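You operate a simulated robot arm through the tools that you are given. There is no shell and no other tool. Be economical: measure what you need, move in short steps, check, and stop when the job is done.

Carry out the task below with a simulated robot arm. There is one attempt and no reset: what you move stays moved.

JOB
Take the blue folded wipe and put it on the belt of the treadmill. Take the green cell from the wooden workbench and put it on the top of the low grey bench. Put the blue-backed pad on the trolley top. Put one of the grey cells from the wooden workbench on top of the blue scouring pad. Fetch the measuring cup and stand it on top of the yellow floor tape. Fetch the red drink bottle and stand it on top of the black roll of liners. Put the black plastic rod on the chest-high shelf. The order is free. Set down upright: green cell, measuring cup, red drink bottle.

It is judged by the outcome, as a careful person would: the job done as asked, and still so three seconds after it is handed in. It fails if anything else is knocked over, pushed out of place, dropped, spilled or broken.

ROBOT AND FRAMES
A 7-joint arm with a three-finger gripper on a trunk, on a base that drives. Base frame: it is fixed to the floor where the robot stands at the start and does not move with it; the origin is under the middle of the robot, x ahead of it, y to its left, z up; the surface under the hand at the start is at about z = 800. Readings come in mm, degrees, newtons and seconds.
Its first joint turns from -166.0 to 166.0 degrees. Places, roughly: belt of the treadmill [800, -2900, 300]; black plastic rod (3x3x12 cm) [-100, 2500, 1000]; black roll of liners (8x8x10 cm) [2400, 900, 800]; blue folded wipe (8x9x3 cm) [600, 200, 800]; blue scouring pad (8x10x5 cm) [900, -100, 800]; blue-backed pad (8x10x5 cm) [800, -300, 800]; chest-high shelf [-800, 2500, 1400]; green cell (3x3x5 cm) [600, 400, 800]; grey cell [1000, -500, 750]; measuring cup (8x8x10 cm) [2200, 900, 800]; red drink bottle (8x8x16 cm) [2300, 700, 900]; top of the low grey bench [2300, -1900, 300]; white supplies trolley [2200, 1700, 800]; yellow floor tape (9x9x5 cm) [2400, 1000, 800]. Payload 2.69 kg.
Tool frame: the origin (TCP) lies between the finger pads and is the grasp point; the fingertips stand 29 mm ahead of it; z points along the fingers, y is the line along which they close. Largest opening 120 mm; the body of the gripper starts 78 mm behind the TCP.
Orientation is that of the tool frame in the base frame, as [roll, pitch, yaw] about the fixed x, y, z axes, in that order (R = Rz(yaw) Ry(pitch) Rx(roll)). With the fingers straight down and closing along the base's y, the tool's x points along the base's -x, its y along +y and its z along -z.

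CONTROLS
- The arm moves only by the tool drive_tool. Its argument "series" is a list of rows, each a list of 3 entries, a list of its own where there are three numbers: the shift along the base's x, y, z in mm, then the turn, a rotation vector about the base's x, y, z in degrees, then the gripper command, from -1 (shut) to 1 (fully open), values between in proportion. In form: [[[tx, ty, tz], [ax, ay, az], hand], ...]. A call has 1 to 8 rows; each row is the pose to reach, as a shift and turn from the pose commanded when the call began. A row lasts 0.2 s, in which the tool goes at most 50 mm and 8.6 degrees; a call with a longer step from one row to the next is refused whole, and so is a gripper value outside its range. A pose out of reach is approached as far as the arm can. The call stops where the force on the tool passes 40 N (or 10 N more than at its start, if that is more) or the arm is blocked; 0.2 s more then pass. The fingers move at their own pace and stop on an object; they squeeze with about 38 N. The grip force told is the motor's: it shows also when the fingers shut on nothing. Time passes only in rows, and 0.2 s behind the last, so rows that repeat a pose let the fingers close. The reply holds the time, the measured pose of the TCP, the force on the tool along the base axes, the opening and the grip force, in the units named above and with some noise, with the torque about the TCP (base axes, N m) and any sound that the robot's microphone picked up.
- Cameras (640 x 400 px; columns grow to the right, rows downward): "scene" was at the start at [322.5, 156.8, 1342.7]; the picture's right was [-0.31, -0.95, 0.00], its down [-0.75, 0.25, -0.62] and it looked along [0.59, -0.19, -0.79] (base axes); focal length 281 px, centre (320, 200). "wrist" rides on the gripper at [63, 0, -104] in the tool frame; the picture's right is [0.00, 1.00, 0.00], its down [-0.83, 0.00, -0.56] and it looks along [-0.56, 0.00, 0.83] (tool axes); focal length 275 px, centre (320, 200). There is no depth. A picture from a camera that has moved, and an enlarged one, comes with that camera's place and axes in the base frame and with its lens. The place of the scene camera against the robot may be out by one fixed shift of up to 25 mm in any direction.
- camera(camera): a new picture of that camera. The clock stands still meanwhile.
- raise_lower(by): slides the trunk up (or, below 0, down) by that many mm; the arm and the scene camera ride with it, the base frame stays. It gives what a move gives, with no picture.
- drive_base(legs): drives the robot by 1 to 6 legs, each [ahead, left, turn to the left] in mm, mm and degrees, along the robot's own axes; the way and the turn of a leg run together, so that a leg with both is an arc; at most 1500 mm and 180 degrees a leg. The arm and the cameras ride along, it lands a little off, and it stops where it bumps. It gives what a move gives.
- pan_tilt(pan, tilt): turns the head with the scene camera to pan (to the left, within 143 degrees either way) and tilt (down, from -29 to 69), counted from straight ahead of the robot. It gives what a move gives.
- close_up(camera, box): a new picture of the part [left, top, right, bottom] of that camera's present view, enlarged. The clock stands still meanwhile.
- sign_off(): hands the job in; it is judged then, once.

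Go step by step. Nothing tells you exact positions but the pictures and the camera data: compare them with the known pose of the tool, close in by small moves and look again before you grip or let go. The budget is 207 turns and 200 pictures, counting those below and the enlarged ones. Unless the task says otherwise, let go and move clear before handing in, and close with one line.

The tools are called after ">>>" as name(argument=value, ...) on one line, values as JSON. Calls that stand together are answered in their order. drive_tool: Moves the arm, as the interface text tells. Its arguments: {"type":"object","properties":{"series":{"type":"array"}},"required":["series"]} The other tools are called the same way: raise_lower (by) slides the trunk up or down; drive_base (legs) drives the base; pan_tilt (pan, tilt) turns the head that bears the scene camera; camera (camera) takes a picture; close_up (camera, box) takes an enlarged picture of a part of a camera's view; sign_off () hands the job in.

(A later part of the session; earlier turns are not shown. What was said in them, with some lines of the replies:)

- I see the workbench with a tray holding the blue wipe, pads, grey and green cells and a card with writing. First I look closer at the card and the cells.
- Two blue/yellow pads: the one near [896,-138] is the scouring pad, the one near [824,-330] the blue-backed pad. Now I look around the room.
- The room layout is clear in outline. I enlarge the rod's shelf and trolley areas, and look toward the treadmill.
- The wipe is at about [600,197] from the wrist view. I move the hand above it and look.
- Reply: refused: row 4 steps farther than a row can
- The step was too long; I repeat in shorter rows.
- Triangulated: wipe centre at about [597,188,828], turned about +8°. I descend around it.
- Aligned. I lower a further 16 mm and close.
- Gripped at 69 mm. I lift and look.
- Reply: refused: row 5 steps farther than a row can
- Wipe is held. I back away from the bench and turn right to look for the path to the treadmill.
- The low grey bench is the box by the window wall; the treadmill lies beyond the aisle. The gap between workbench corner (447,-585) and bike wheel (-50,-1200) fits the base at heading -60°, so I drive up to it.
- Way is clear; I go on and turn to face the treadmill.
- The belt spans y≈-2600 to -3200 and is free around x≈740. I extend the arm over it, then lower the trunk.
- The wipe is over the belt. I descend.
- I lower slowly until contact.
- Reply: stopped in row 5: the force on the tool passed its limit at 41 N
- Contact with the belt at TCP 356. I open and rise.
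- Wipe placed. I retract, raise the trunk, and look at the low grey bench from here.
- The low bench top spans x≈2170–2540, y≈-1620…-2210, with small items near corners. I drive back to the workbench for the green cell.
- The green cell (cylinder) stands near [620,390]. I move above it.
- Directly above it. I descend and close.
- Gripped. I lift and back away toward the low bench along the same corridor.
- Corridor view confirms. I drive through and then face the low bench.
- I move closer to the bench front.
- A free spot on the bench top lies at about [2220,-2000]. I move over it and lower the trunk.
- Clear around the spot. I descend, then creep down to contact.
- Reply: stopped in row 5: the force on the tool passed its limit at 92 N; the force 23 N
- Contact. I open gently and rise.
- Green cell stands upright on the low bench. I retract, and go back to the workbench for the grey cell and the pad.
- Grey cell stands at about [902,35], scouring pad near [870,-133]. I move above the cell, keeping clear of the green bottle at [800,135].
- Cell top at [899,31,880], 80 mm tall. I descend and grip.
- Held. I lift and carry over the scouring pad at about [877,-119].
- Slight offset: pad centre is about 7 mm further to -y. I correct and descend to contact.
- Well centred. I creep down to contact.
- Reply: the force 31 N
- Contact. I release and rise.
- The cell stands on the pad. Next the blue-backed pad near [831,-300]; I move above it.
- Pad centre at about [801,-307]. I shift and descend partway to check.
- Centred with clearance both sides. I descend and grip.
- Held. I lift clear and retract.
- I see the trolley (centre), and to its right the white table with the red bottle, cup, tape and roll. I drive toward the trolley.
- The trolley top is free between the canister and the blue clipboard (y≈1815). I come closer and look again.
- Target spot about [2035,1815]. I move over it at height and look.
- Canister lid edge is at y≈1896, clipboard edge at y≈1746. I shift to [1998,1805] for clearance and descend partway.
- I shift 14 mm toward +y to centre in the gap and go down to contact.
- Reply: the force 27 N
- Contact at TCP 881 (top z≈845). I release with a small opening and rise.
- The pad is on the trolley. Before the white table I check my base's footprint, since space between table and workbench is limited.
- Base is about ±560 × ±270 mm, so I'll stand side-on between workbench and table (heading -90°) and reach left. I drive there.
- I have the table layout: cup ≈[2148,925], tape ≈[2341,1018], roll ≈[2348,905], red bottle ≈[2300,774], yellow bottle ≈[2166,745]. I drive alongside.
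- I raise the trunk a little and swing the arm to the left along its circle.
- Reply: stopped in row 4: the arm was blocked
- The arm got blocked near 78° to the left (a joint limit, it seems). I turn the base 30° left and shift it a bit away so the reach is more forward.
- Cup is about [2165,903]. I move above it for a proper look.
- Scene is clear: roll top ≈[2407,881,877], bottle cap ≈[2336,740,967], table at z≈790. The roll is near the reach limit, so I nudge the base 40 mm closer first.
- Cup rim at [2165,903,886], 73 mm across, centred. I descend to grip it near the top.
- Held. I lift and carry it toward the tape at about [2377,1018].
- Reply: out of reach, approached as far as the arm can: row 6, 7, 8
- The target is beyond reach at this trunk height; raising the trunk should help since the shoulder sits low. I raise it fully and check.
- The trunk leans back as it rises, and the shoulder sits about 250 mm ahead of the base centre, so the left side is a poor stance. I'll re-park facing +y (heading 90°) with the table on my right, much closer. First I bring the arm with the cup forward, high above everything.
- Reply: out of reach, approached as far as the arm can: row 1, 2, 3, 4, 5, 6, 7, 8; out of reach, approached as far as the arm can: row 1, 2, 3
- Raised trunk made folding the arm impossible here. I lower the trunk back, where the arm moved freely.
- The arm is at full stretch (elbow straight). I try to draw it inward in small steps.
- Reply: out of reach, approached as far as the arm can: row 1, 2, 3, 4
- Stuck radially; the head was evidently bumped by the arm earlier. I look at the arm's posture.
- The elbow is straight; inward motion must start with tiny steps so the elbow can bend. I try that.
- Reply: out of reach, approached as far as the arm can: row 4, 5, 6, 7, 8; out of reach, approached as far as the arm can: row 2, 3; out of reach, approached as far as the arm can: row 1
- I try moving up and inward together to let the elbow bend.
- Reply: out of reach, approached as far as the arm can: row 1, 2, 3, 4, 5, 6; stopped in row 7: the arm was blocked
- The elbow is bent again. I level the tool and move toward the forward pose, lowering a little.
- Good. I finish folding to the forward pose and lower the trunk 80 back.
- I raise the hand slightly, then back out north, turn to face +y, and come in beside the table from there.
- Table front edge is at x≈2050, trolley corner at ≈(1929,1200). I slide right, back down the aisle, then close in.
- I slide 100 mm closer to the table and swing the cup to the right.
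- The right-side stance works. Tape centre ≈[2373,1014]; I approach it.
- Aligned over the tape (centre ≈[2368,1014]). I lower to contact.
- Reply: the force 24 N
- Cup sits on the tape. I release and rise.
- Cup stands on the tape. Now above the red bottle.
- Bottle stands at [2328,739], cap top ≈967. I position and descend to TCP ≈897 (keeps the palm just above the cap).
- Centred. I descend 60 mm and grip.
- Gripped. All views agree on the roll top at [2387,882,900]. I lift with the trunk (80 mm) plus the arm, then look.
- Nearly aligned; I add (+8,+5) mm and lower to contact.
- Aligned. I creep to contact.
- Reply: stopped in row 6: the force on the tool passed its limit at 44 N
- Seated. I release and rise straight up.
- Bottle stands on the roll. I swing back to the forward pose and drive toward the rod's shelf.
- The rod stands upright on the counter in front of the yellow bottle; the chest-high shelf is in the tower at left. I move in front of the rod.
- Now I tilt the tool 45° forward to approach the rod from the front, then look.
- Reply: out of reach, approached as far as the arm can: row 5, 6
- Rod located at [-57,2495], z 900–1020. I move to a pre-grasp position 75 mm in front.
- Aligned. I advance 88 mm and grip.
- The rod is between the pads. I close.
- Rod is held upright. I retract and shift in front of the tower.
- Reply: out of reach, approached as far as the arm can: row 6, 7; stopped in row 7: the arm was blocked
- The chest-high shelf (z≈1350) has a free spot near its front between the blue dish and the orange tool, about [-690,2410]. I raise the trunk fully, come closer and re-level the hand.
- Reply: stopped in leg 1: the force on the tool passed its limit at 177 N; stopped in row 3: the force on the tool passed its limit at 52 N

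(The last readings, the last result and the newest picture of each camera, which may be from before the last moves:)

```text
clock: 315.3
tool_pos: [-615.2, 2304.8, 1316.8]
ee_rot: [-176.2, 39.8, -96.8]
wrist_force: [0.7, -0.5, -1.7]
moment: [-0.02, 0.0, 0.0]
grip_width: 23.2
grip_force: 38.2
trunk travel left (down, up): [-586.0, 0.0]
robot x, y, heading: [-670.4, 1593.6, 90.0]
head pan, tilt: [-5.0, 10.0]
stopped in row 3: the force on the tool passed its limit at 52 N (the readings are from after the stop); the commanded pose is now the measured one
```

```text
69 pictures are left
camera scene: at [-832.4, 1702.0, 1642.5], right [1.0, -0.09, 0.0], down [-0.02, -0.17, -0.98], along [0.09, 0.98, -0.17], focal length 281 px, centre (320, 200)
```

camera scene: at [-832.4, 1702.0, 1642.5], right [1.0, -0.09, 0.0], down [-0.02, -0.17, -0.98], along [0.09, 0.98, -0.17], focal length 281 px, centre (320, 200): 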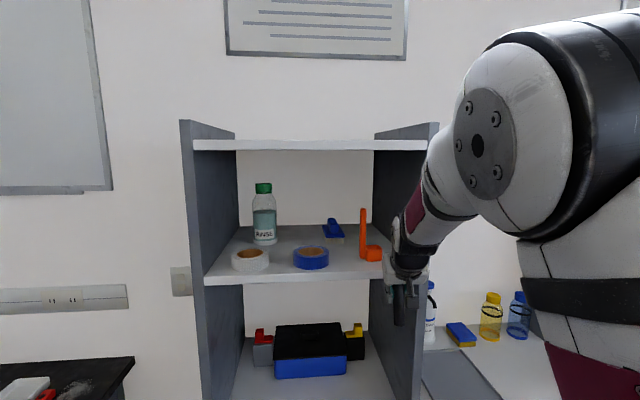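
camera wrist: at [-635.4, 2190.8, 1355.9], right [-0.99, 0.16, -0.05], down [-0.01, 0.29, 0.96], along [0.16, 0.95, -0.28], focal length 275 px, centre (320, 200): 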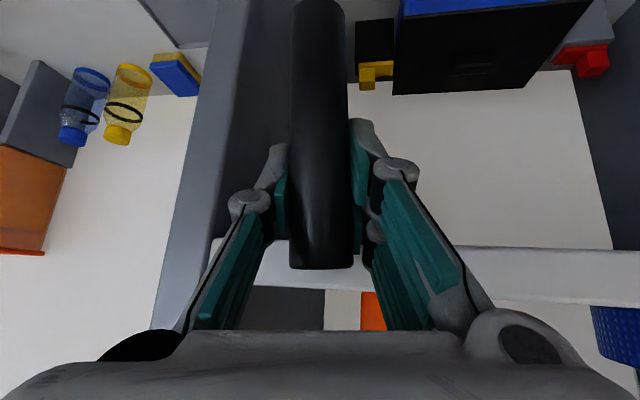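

I bumped the tower's right panel edge; items are still standing and the rod still held. I back away first, then shift left.

>>> drive_base(legs=[[-90, 0, 0]])

>>> drive_tool(series=[[[-20, 0, 20], [0.5, 0, 2], -1], [[-40, 0, 40], [1.5, 0, 4], -1], [[-60, 0, 70], [2.5, 0, 6], -1], [[-75, 5, 100], [3.5, 0, 7], -1], [[-75, 10, 130], [4.5, 0, 7], -1]])

>>> camera(camera="wrist")

>>> camera(camera="scene")

```text
clock: 316.4
tool_pos: [-614.6, 2212.6, 1316.6]
ee_rot: [-176.2, 39.9, -96.7]
wrist_force: [1.1, 0.1, -0.4]
moment: [0.04, -0.03, 0.02]
grip_width: 23.5
grip_force: 38.0
trunk travel left (down, up): [-586.0, 0.0]
robot x, y, heading: [-668.7, 1503.4, 89.8]
head pan, tilt: [-5.0, 10.0]
```

```text
clock: 317.6
tool_pos: [-690.4, 2220.6, 1446.4]
ee_rot: [-176.5, 44.5, -90.1]
wrist_force: [-0.3, 0.1, -0.3]
moment: [0.01, 0.02, -0.01]
grip_width: 23.3
grip_force: 38.2
trunk travel left (down, up): [-586.0, 0.0]
robot x, y, heading: [-671.2, 1503.3, 89.9]
head pan, tilt: [-5.0, 10.0]
```

```text
68 pictures are left
camera wrist: at [-696.3, 2102.9, 1477.3], right [-1.0, 0.04, -0.05], down [-0.04, 0.21, 0.98], along [0.05, 0.98, -0.2], focal length 275 px, centre (320, 200)
```

wrist: 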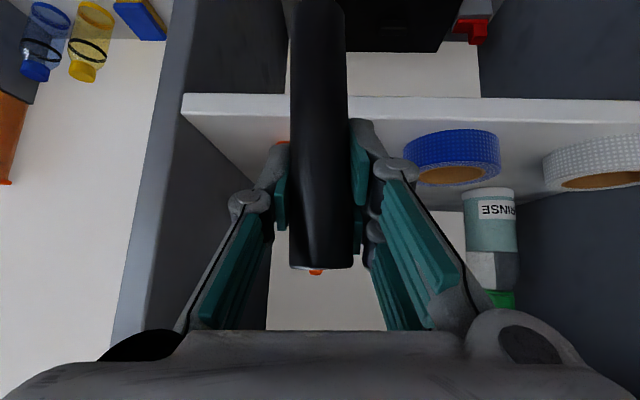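

```text
67 pictures are left
camera scene: at [-832.6, 1610.1, 1642.5], right [1.0, -0.09, 0.0], down [-0.02, -0.17, -0.98], along [0.09, 0.98, -0.17], focal length 281 px, centre (320, 200)
```

scene: 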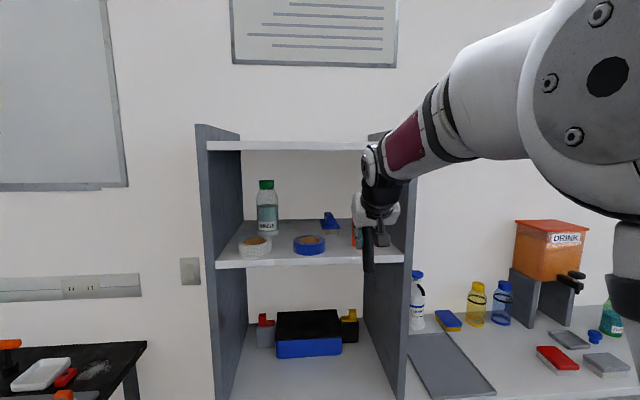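

Rod is at x=-690, between the blue tape and the orange tool. I raise and re-level slightly, then drive 85 mm nearer.

>>> drive_tool(series=[[[0, 0, 10], [0.3, 1, 1.3], -1], [[0, 0, 25], [0.6, 2.05, 2.65], -1]])

>>> drive_base(legs=[[85, 0, 0]])

>>> camera(camera="wrist")

>>> close_up(camera="scene", box=[190, 110, 470, 310])

```text
clock: 318.2
tool_pos: [-689.8, 2221.2, 1473.1]
ee_rot: [-179.4, 45.0, -89.3]
wrist_force: [-0.3, 0.1, -1.2]
moment: [-0.02, -0.01, 0.0]
grip_width: 23.3
grip_force: 38.1
trunk travel left (down, up): [-586.0, 0.0]
robot x, y, heading: [-666.8, 1503.9, 89.9]
head pan, tilt: [-5.0, 10.0]
```

```text
clock: 319.2
tool_pos: [-689.0, 2305.7, 1472.5]
ee_rot: [-179.4, 45.1, -89.6]
wrist_force: [1.1, -0.7, -0.2]
moment: [-0.02, -0.01, -0.01]
grip_width: 23.5
grip_force: 37.5
trunk travel left (down, up): [-586.0, 0.0]
robot x, y, heading: [-667.2, 1587.5, 90.0]
head pan, tilt: [-5.0, 10.0]
```

```text
66 pictures are left
camera wrist: at [-688.5, 2186.4, 1501.3], right [-1.0, -0.01, -0.01], down [-0.01, 0.19, 0.98], along [0.0, 0.98, -0.2], focal length 275 px, centre (320, 200)
```

wrist: 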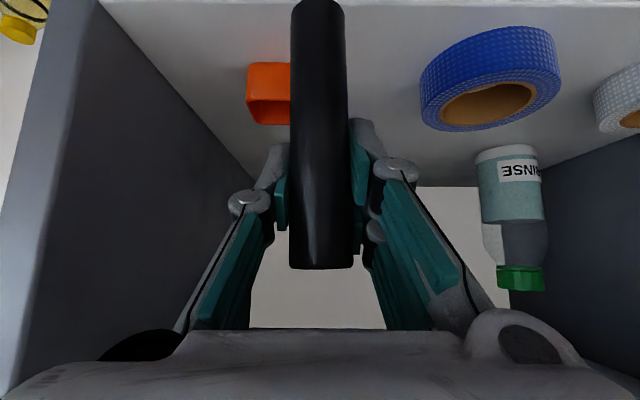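

```text
2.00 times, centred on (330, 210) of scene
camera zoom: at [-832.3, 1694.2, 1642.6], right [1.0, -0.09, 0.0], down [-0.02, -0.17, -0.98], along [0.09, 0.98, -0.17], focal length 561 px, centre (300, 180)
```

zoom: 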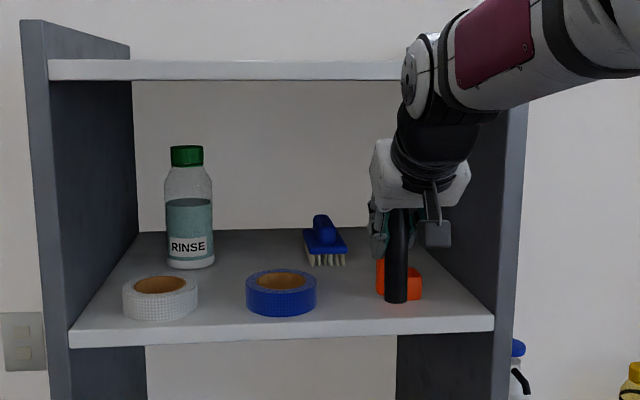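

The orange tool is close to the rod's line; the clear gap is x≈-772…-685, so I aim for [-728,2368]. I shift sideways first, then forward at height.

>>> drive_tool(series=[[[-20, 0, 0], [0, 0, 0], -1], [[-39, 0, 0], [0, 0, 0], -1], [[-39, 30, 0], [0, 0, 0], -1], [[-39, 60, 0], [0, 0, 0], -1]])

>>> camera(camera="wrist")

>>> close_up(camera="scene", box=[190, 110, 470, 310])

```text
clock: 320.2
tool_pos: [-728.3, 2364.4, 1471.2]
ee_rot: [-179.5, 45.0, -89.5]
wrist_force: [0.0, -1.2, -0.3]
moment: [0.02, -0.01, 0.01]
grip_width: 23.5
grip_force: 37.8
trunk travel left (down, up): [-586.0, 0.0]
robot x, y, heading: [-672.0, 1586.7, 90.0]
head pan, tilt: [-5.0, 10.0]
```

```text
64 pictures are left
camera wrist: at [-728.0, 2245.9, 1500.1], right [-1.0, 0.0, -0.01], down [-0.01, 0.2, 0.98], along [0.0, 0.98, -0.2], focal length 275 px, centre (320, 200)
```

wrist: 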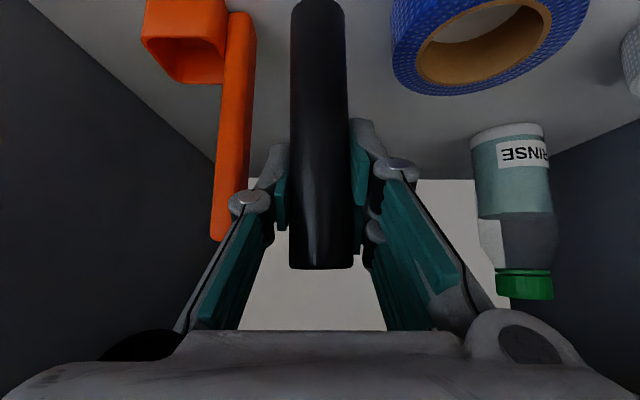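

```text
2.00 times, centred on (330, 210) of scene
camera zoom: at [-832.3, 1694.2, 1642.5], right [1.0, -0.09, 0.0], down [-0.02, -0.17, -0.98], along [0.09, 0.98, -0.17], focal length 561 px, centre (300, 180)
```

zoom: 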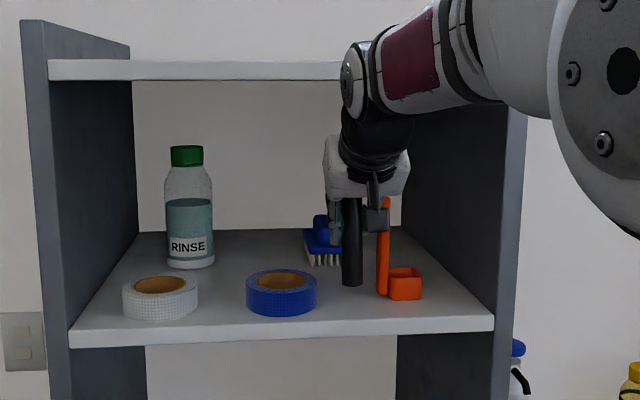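

I shift 6 mm further left and lower to contact.

>>> drive_tool(series=[[[-6, 2, -8], [0, 0, 0], -1], [[-6, 2, -18], [0, 0, 0], -1], [[-6, 2, -24], [0, 0, 0], -1], [[-6, 2, -28], [0, 0, 0], -1], [[-6, 2, -32], [0, 0, 0], -1], [[-6, 2, -36], [0, 0, 0], -1], [[-6, 2, -40], [0, 0, 0], -1], [[-6, 2, -44], [0, 0, 0], -1]])

>>> close_up(camera="scene", box=[270, 170, 450, 300])

>>> camera(camera="wrist")

```text
clock: 322.1
tool_pos: [-734.7, 2367.4, 1432.3]
ee_rot: [-179.6, 45.4, -89.6]
wrist_force: [0.3, 2.7, 29.2]
moment: [-0.08, 0.32, -0.01]
grip_width: 23.6
grip_force: 38.1
trunk travel left (down, up): [-586.0, 0.0]
robot x, y, heading: [-668.8, 1584.5, 89.8]
head pan, tilt: [-5.0, 10.0]
```

```text
3.08 times, centred on (360, 235) of scene
camera zoom: at [-832.3, 1693.1, 1642.7], right [1.0, -0.09, 0.0], down [-0.02, -0.17, -0.98], along [0.09, 0.98, -0.17], focal length 863 px, centre (197, 92)
```

zoom: 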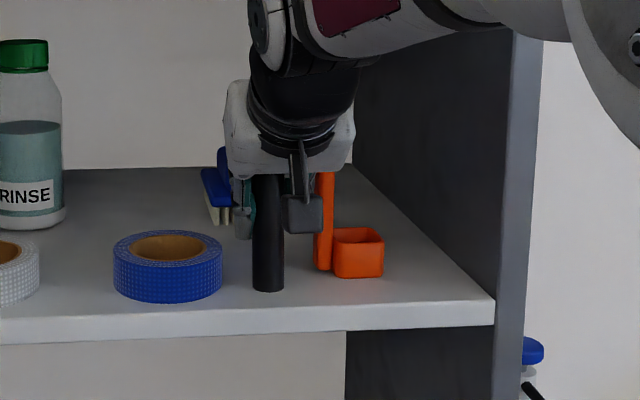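

```text
61 pictures are left
camera wrist: at [-733.4, 2248.5, 1459.8], right [-1.0, -0.01, -0.01], down [-0.01, 0.19, 0.98], along [0.0, 0.98, -0.19], focal length 275 px, centre (320, 200)
```

wrist: 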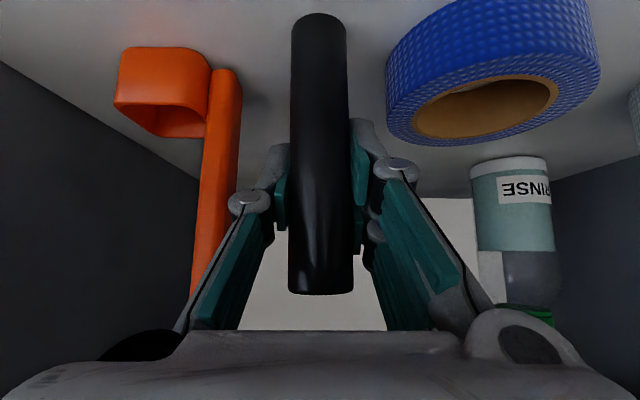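

Rod stands on the shelf. I relax, open a little, and draw straight back.

>>> drive_tool(series=[[[0, 0, 3], [0, 0, 0], -1], [[0, 0, 3], [0, 0, 0], -0.45], [[0, 0, 3], [0, 0, 0], -0.35], [[0, 0, 3], [0, 0, 0], -0.35], [[0, -20, 15], [0, 0, 0], -0.35], [[0, -50, 35], [0, 0, 0], -0.35], [[0, -80, 55], [0, 0, 0], -0.35]])

>>> camera(camera="wrist")

>>> close_up(camera="scene", box=[190, 110, 470, 310])

```text
clock: 323.6
tool_pos: [-733.8, 2287.6, 1482.8]
ee_rot: [-179.5, 45.1, -89.5]
wrist_force: [-0.2, 0.2, 0.3]
moment: [-0.03, 0.0, -0.05]
grip_width: 38.9
grip_force: 0.0
trunk travel left (down, up): [-586.0, 0.0]
robot x, y, heading: [-669.1, 1585.9, 90.1]
head pan, tilt: [-5.0, 10.0]
```

```text
60 pictures are left
camera wrist: at [-733.1, 2168.8, 1511.5], right [-1.0, -0.01, -0.01], down [-0.01, 0.2, 0.98], along [0.0, 0.98, -0.2], focal length 275 px, centre (320, 200)
```

wrist: 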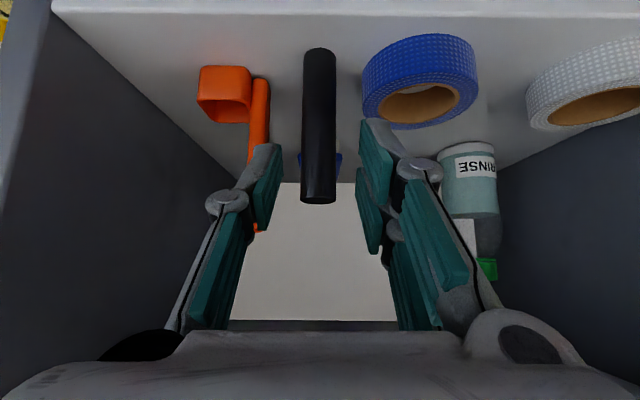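

```text
2.00 times, centred on (330, 210) of scene
camera zoom: at [-832.4, 1694.4, 1642.6], right [1.0, -0.09, 0.0], down [-0.02, -0.17, -0.98], along [0.09, 0.98, -0.17], focal length 561 px, centre (300, 180)
```

zoom: 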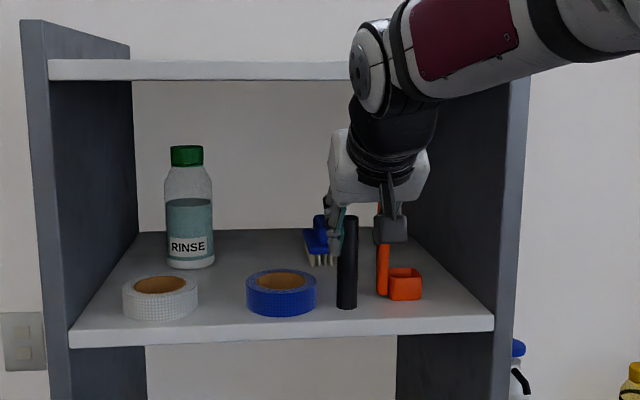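

The rod stands on the chest-high shelf. I back away and check the whole scene.

>>> drive_base(legs=[[-350, 0, 0]])

>>> pan_tilt(pan=0, tilt=15)

>>> camera(camera="scene")

>>> pan_tilt(pan=-95, tilt=15)

>>> camera(camera="scene")

>>> pan_tilt(pan=-130, tilt=15)

>>> camera(camera="scene")

```text
clock: 325.9
tool_pos: [-738.3, 1937.4, 1483.6]
ee_rot: [-179.4, 45.1, -89.0]
wrist_force: [-0.4, 0.4, 1.0]
moment: [0.0, 0.0, -0.03]
grip_width: 39.0
grip_force: 0.1
trunk travel left (down, up): [-586.0, 0.0]
robot x, y, heading: [-670.2, 1238.3, 90.5]
head pan, tilt: [-5.0, 10.0]
```

```text
clock: 326.6
tool_pos: [-738.0, 1937.5, 1482.5]
ee_rot: [-179.3, 45.0, -89.1]
wrist_force: [-0.2, 0.5, -0.5]
moment: [-0.02, 0.02, 0.0]
grip_width: 39.0
grip_force: 0.2
trunk travel left (down, up): [-586.0, 0.0]
robot x, y, heading: [-668.1, 1241.4, 90.1]
head pan, tilt: [0.0, 15.0]
```

```text
58 pictures are left
camera scene: at [-840.8, 1344.4, 1634.4], right [1.0, 0.0, 0.0], down [0.0, -0.26, -0.97], along [0.0, 0.97, -0.26], focal length 281 px, centre (320, 200)
```

scene: 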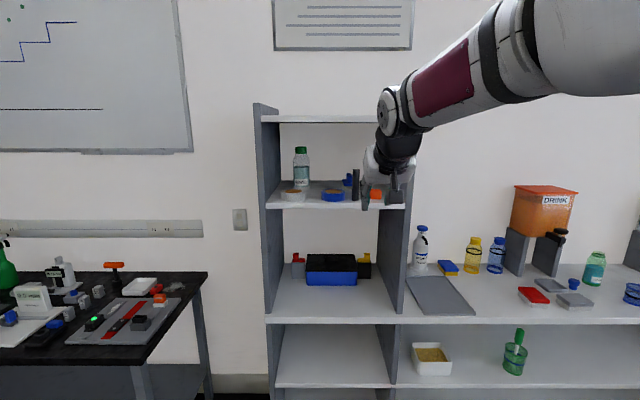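

```text
clock: 328.3
tool_pos: [-737.5, 1938.4, 1482.6]
ee_rot: [-179.4, 45.0, -89.2]
wrist_force: [-0.3, 0.2, -0.4]
moment: [-0.01, -0.04, -0.01]
grip_width: 39.0
grip_force: 0.0
trunk travel left (down, up): [-586.0, 0.0]
robot x, y, heading: [-665.4, 1237.3, 90.1]
head pan, tilt: [-95.0, 15.0]
```

```text
57 pictures are left
camera scene: at [-747.3, 1243.4, 1634.4], right [-0.08, -1.0, 0.0], down [-0.26, 0.02, -0.97], along [0.96, -0.08, -0.26], focal length 281 px, centre (320, 200)
```

scene: 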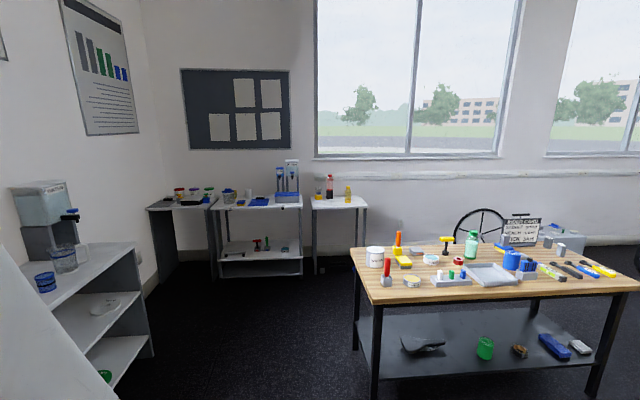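

```text
clock: 329.3
tool_pos: [-740.1, 1938.5, 1482.7]
ee_rot: [-179.5, 45.1, -89.1]
wrist_force: [0.1, 0.2, -1.2]
moment: [0.04, 0.02, 0.02]
grip_width: 39.3
grip_force: 0.2
trunk travel left (down, up): [-586.0, 0.0]
robot x, y, heading: [-664.3, 1235.7, 90.2]
head pan, tilt: [-130.0, 15.0]
```

```text
56 pictures are left
camera scene: at [-768.5, 1191.4, 1634.4], right [-0.64, -0.77, 0.0], down [-0.2, 0.17, -0.97], along [0.74, -0.62, -0.26], focal length 281 px, centre (320, 200)
```

scene: 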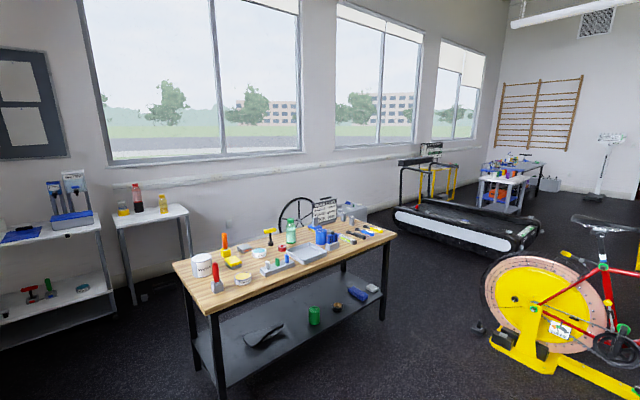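

Everything appears in place; I zoom to confirm the stacked items and one dark spot on the floor.

>>> close_up(camera="scene", box=[100, 170, 420, 300])

>>> close_up(camera="scene", box=[440, 240, 640, 390])

>>> pan_tilt(pan=0, tilt=10)

>>> close_up(camera="scene", box=[240, 100, 460, 250])

```text
2.00 times, centred on (260, 235) of scene
camera zoom: at [-768.5, 1191.4, 1634.4], right [-0.64, -0.77, 0.0], down [-0.2, 0.17, -0.97], along [0.74, -0.62, -0.26], focal length 561 px, centre (440, 130)
```

zoom: 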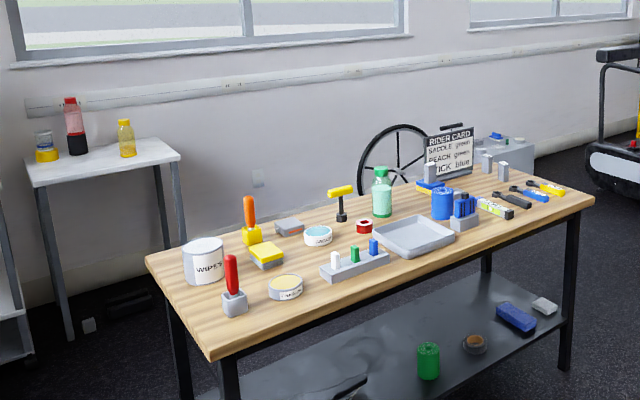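

```text
2.67 times, centred on (540, 315) of scene
camera zoom: at [-768.5, 1191.4, 1634.4], right [-0.64, -0.77, 0.0], down [-0.2, 0.17, -0.97], along [0.74, -0.62, -0.26], focal length 748 px, centre (-267, -107)
```

zoom: 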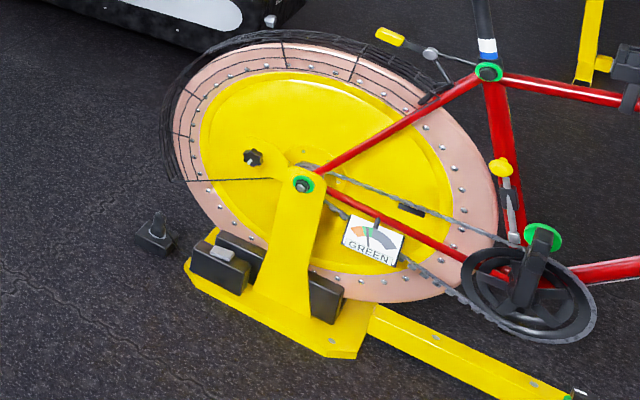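

```text
clock: 331.4
tool_pos: [-737.7, 1938.0, 1483.0]
ee_rot: [-179.4, 45.1, -89.1]
wrist_force: [0.1, -0.7, -0.9]
moment: [0.02, -0.03, 0.02]
grip_width: 38.9
grip_force: 0.0
trunk travel left (down, up): [-586.0, 0.0]
robot x, y, heading: [-670.0, 1241.0, 90.2]
head pan, tilt: [0.0, 10.0]
```

```text
2.67 times, centred on (350, 175) of scene
camera zoom: at [-840.8, 1344.0, 1642.5], right [1.0, 0.0, 0.0], down [0.0, -0.17, -0.98], along [0.0, 0.98, -0.17], focal length 748 px, centre (240, 267)
```

zoom: 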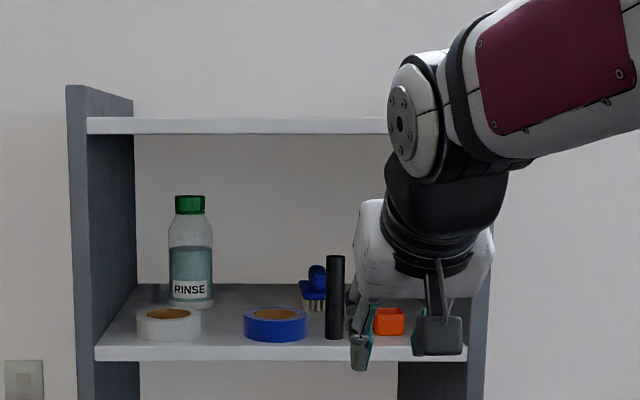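

All seven items are where they belong and standing, nothing fell, and the hand is clear. I hand in.

>>> sign_off()

```text
The job is handed in.
```

All seven items are placed as asked, with the green cell, measuring cup and red drink bottle set down upright. While bringing the rod to its shelf I bumped the right side panel of that shelf unit. In the pictures afterwards, everything on it was still standing in its place.
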